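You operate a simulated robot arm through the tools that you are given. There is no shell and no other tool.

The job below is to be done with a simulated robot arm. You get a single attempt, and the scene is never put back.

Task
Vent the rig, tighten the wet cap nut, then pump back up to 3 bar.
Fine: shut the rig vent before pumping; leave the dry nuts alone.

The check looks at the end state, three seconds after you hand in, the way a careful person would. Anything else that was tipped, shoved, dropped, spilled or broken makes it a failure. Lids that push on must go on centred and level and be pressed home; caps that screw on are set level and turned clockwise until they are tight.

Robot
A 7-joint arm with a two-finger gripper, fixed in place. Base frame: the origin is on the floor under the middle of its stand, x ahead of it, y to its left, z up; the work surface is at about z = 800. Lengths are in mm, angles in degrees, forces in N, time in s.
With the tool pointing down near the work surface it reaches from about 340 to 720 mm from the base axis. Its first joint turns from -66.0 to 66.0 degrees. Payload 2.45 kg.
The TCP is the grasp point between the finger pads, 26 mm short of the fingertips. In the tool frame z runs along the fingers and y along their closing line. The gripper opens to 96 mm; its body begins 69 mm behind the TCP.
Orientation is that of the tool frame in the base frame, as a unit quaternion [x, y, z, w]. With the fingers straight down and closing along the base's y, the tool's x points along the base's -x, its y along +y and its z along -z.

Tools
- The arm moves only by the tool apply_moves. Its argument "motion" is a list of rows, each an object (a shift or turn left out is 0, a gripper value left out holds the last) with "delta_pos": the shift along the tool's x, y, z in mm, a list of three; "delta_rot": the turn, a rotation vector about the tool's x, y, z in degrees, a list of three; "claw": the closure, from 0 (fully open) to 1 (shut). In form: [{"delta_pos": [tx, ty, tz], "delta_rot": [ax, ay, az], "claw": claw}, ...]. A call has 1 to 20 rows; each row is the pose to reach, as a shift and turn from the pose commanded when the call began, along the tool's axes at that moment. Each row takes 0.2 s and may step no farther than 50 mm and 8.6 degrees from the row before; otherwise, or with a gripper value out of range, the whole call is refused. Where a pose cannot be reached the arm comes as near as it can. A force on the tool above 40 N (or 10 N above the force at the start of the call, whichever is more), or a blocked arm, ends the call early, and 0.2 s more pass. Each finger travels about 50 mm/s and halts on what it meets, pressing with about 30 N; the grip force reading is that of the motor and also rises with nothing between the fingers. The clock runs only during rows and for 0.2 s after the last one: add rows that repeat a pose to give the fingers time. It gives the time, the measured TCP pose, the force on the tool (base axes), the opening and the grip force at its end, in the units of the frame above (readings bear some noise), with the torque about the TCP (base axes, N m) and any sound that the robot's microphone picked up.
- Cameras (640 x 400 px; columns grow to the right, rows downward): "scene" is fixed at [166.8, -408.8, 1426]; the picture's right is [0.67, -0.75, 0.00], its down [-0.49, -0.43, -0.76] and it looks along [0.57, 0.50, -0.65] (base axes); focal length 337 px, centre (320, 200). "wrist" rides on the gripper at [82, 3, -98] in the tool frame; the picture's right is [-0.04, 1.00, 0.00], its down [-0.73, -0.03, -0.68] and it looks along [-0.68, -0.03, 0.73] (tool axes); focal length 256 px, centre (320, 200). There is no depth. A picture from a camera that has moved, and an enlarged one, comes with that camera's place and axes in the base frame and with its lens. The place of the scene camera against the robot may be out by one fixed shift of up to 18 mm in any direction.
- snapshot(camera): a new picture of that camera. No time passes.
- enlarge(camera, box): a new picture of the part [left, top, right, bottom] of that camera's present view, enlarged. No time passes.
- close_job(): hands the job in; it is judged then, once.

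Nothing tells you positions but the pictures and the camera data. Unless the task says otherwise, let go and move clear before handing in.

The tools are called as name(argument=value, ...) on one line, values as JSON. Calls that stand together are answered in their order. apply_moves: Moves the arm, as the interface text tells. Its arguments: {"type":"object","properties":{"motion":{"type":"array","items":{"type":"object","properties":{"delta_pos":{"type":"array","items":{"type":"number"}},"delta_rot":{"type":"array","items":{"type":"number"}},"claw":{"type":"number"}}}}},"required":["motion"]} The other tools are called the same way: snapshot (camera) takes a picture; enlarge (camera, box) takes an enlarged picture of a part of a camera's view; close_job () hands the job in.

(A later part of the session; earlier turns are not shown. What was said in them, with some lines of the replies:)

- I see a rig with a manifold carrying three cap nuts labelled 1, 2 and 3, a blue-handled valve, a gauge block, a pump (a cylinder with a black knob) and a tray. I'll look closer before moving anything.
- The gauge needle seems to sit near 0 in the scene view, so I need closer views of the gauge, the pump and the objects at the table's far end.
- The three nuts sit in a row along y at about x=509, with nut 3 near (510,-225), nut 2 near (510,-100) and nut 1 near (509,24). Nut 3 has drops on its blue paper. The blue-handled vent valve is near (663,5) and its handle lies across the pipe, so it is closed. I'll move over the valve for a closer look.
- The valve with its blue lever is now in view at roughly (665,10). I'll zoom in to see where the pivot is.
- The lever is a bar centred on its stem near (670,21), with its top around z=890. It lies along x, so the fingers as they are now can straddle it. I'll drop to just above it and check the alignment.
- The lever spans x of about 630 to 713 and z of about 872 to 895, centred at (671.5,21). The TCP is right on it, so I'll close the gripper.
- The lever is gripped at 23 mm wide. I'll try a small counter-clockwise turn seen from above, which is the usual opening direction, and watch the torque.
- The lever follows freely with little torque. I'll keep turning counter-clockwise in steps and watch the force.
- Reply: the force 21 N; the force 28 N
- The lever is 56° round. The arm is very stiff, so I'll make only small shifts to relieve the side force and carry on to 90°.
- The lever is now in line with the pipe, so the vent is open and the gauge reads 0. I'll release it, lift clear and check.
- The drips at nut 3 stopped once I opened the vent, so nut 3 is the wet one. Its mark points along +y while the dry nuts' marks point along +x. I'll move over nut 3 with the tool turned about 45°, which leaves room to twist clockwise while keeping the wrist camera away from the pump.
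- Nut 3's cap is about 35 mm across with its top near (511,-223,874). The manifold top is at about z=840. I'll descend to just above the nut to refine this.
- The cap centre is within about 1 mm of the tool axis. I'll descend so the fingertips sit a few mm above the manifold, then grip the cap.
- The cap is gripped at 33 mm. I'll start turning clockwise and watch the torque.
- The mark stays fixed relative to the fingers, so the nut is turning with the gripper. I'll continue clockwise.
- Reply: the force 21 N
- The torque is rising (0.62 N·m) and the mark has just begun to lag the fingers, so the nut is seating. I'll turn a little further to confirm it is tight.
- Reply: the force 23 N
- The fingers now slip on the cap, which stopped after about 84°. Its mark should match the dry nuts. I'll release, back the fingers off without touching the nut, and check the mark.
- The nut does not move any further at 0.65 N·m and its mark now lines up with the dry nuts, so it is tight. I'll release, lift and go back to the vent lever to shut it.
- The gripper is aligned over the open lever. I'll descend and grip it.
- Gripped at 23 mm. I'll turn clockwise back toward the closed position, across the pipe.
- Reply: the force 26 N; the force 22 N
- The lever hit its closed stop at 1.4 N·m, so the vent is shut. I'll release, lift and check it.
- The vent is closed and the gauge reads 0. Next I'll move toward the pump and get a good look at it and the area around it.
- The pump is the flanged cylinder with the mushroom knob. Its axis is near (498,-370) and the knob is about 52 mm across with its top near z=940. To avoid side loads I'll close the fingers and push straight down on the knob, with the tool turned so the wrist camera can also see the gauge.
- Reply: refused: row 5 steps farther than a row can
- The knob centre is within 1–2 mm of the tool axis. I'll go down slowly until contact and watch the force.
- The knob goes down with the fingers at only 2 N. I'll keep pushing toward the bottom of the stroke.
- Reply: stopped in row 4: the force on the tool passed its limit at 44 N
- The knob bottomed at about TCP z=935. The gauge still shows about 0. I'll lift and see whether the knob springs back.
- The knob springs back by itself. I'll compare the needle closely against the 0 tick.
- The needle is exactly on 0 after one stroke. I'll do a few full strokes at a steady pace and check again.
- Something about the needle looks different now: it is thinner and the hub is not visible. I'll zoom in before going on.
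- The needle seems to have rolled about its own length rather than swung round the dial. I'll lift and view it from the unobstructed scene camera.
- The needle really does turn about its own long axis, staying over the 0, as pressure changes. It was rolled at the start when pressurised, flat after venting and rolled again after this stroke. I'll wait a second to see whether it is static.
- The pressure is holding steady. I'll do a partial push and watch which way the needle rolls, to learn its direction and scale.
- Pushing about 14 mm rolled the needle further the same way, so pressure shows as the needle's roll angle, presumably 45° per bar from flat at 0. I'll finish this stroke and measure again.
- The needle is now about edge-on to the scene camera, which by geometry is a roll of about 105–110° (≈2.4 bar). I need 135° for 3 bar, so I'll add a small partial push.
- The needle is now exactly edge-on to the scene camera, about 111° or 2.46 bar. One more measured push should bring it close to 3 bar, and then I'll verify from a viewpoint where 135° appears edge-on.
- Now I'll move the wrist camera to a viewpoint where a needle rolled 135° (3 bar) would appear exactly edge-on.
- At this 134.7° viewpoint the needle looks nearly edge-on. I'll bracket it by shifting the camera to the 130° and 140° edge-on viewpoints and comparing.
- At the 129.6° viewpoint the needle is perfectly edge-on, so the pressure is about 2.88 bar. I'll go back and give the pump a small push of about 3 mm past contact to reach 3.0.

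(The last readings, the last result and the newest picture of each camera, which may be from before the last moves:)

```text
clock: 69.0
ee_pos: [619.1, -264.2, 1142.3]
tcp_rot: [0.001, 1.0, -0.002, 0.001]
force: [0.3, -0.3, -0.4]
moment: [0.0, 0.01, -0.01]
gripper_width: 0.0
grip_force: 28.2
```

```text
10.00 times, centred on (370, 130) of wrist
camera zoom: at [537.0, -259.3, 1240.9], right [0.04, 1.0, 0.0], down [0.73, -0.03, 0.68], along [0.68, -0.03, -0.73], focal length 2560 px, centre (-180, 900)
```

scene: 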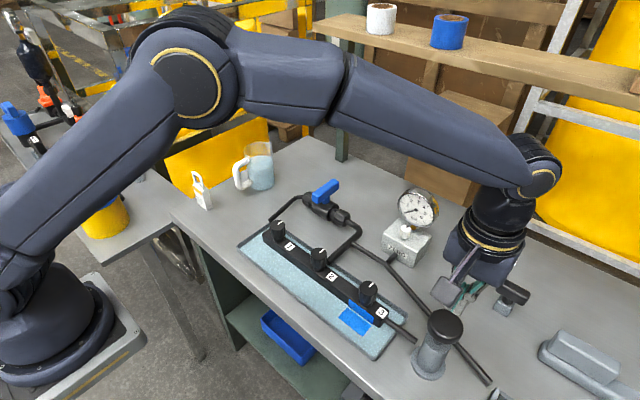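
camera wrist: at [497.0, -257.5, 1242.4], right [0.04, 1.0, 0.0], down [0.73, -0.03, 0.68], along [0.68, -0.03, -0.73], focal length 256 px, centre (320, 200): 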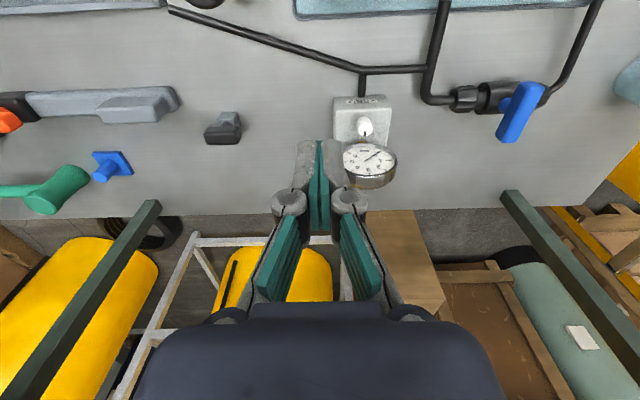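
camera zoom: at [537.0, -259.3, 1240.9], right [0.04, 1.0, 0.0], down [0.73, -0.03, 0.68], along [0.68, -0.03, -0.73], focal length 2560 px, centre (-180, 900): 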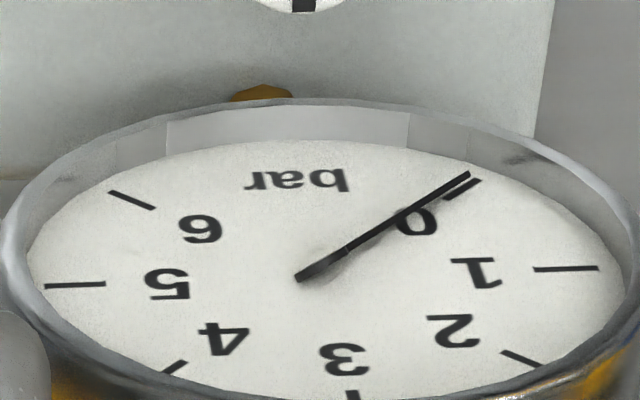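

At the 135.0° viewpoint the needle is now edge-on to within a degree or two, so the pressure is about 2.97–3.0 bar. I'll back the arm off to its start pose, open the hand and do a final check, including that the pressure holds.

apply_moves(motion=[{"delta_pos": [30, 23, -4], "claw": 1.0}, {"delta_pos": [62, 46, -4], "claw": 0.7}, {"delta_pos": [93, 69, -4], "claw": 0.3}, {"delta_pos": [124, 92, -4], "claw": 0.0}, {"delta_pos": [153, 115, -4], "claw": 0.0}, {"delta_pos": [153, 115, -4], "claw": 0.0}, {"delta_pos": [153, 115, -4], "claw": 0.0}, {"delta_pos": [153, 115, -4], "claw": 0.0}, {"delta_pos": [153, 115, -4], "claw": 0.0}, {"delta_pos": [153, 115, -4], "claw": 0.0}])

snapshot(camera="scene")

snapshot(camera="wrist")

enlarge(camera="scene", box=[414, 203, 434, 215])

enlarge(camera="scene", box=[255, 165, 425, 345])

enlarge(camera="wrist", box=[284, 206, 312, 226])

```text
clock: 71.2
ee_pos: [465.8, -151.0, 1143.9]
tcp_rot: [0.001, 1.0, -0.003, 0.0]
force: [0.1, -0.9, 1.6]
moment: [0.01, -0.01, 0.0]
gripper_width: 96.1
grip_force: 0.0
```

```text
taken
```

scene: 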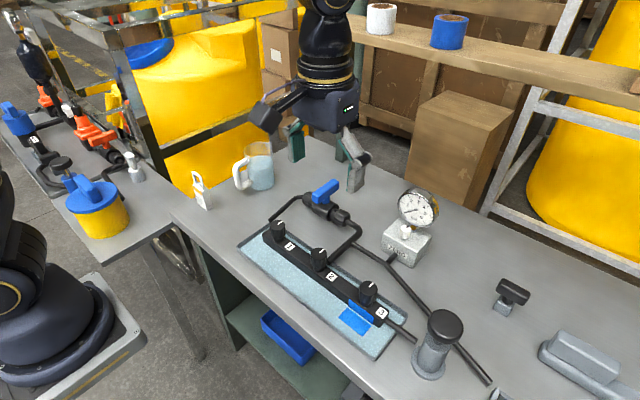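

```text
taken
camera wrist: at [384.9, -145.9, 1241.4], right [0.04, 1.0, 0.0], down [0.73, -0.03, 0.68], along [0.68, -0.03, -0.73], focal length 256 px, centre (320, 200)
```

wrist: 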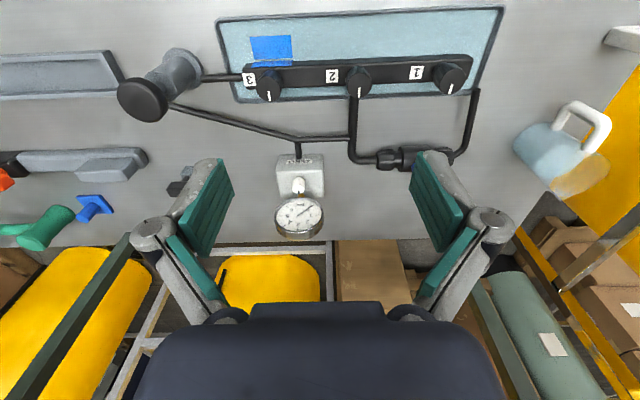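

```text
16.00 times, centred on (424, 209) of scene
camera zoom: at [166.8, -408.8, 1426.0], right [0.67, -0.75, 0.0], down [-0.49, -0.43, -0.76], along [0.57, 0.5, -0.65], focal length 5387 px, centre (-1344, 56)
```

zoom: 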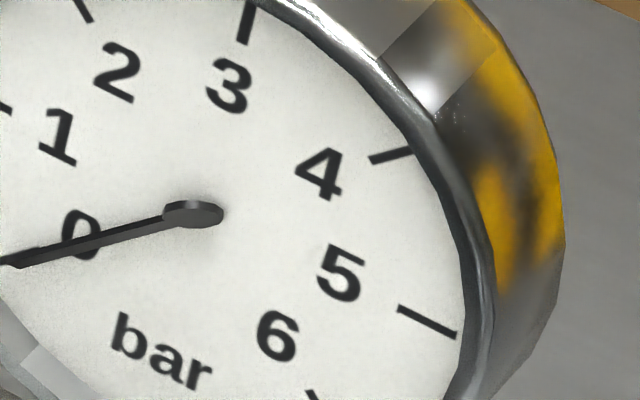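

```text
2.22 times, centred on (340, 255) of scene
camera zoom: at [166.8, -408.8, 1426.0], right [0.67, -0.75, 0.0], down [-0.49, -0.43, -0.76], along [0.57, 0.5, -0.65], focal length 748 px, centre (276, 78)
```

zoom: 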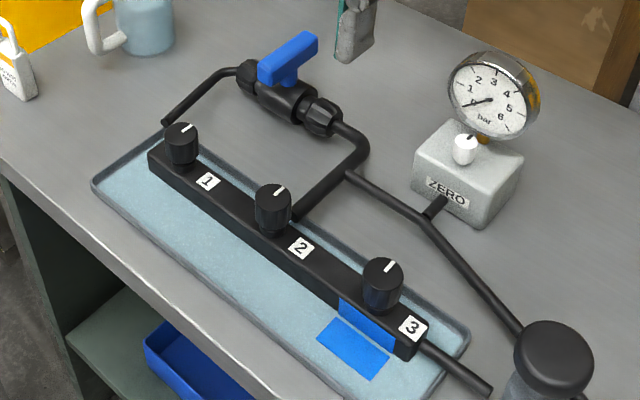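

```text
16.00 times, centred on (298, 216) of wrist
camera zoom: at [384.9, -145.9, 1241.4], right [0.04, 1.0, 0.0], down [0.73, -0.03, 0.68], along [0.68, -0.03, -0.73], focal length 4096 px, centre (672, -56)
```

zoom: 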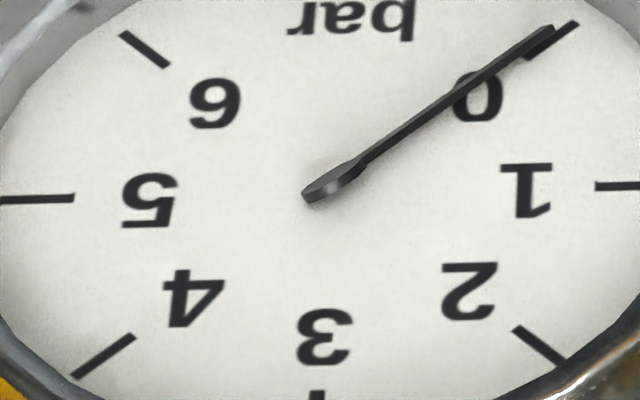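

All three steps look done, and nothing else was moved.

- **Vent:** the lever was opened, then turned back against its closed stop. It now lies across the pipe again.
- **Nut 3:** it is tight, its mark lines up with the dry nuts, and there are no drips under pressure.
- **Nuts 1 and 2:** I did not touch them.
- **Pressure:** about 3 bar, and it is holding. The needle stays over the 0 and rolls on its own axis, so I read the pressure from its roll angle at 45° per bar. That scale comes from the dial markings; I could not check it independently.

The arm is clear with the hand open, so I'm handing in.

close_job()

```text
The job is handed in.
```

I handed the job in with all three steps done, but the 3 bar is my estimate: the gauge needle never left the 0 mark. It rolled on its own axis as the pressure changed, so I worked the pressure out from the roll angle.

- **Vent:** I opened the blue lever before tightening, then turned it back until it hit its closed stop before pumping.
- **Wet nut:** Nut 3 was the one dripping. I turned it clockwise about 84° until it would go no further. Its mark now lines up with the dry nuts, and I saw no drips after pumping up.
- **Dry nuts:** I did not touch nuts 1 and 2.
- **Pressure:** I put it at about 2.95–3.0 bar, and it held steady for the roughly 4 seconds I watched it. That assumes 45° of roll per bar, taken from the dial markings, which I could not check any other way.

I saw nothing else moved or spilled. The arm is clear, with the gripper open and empty.
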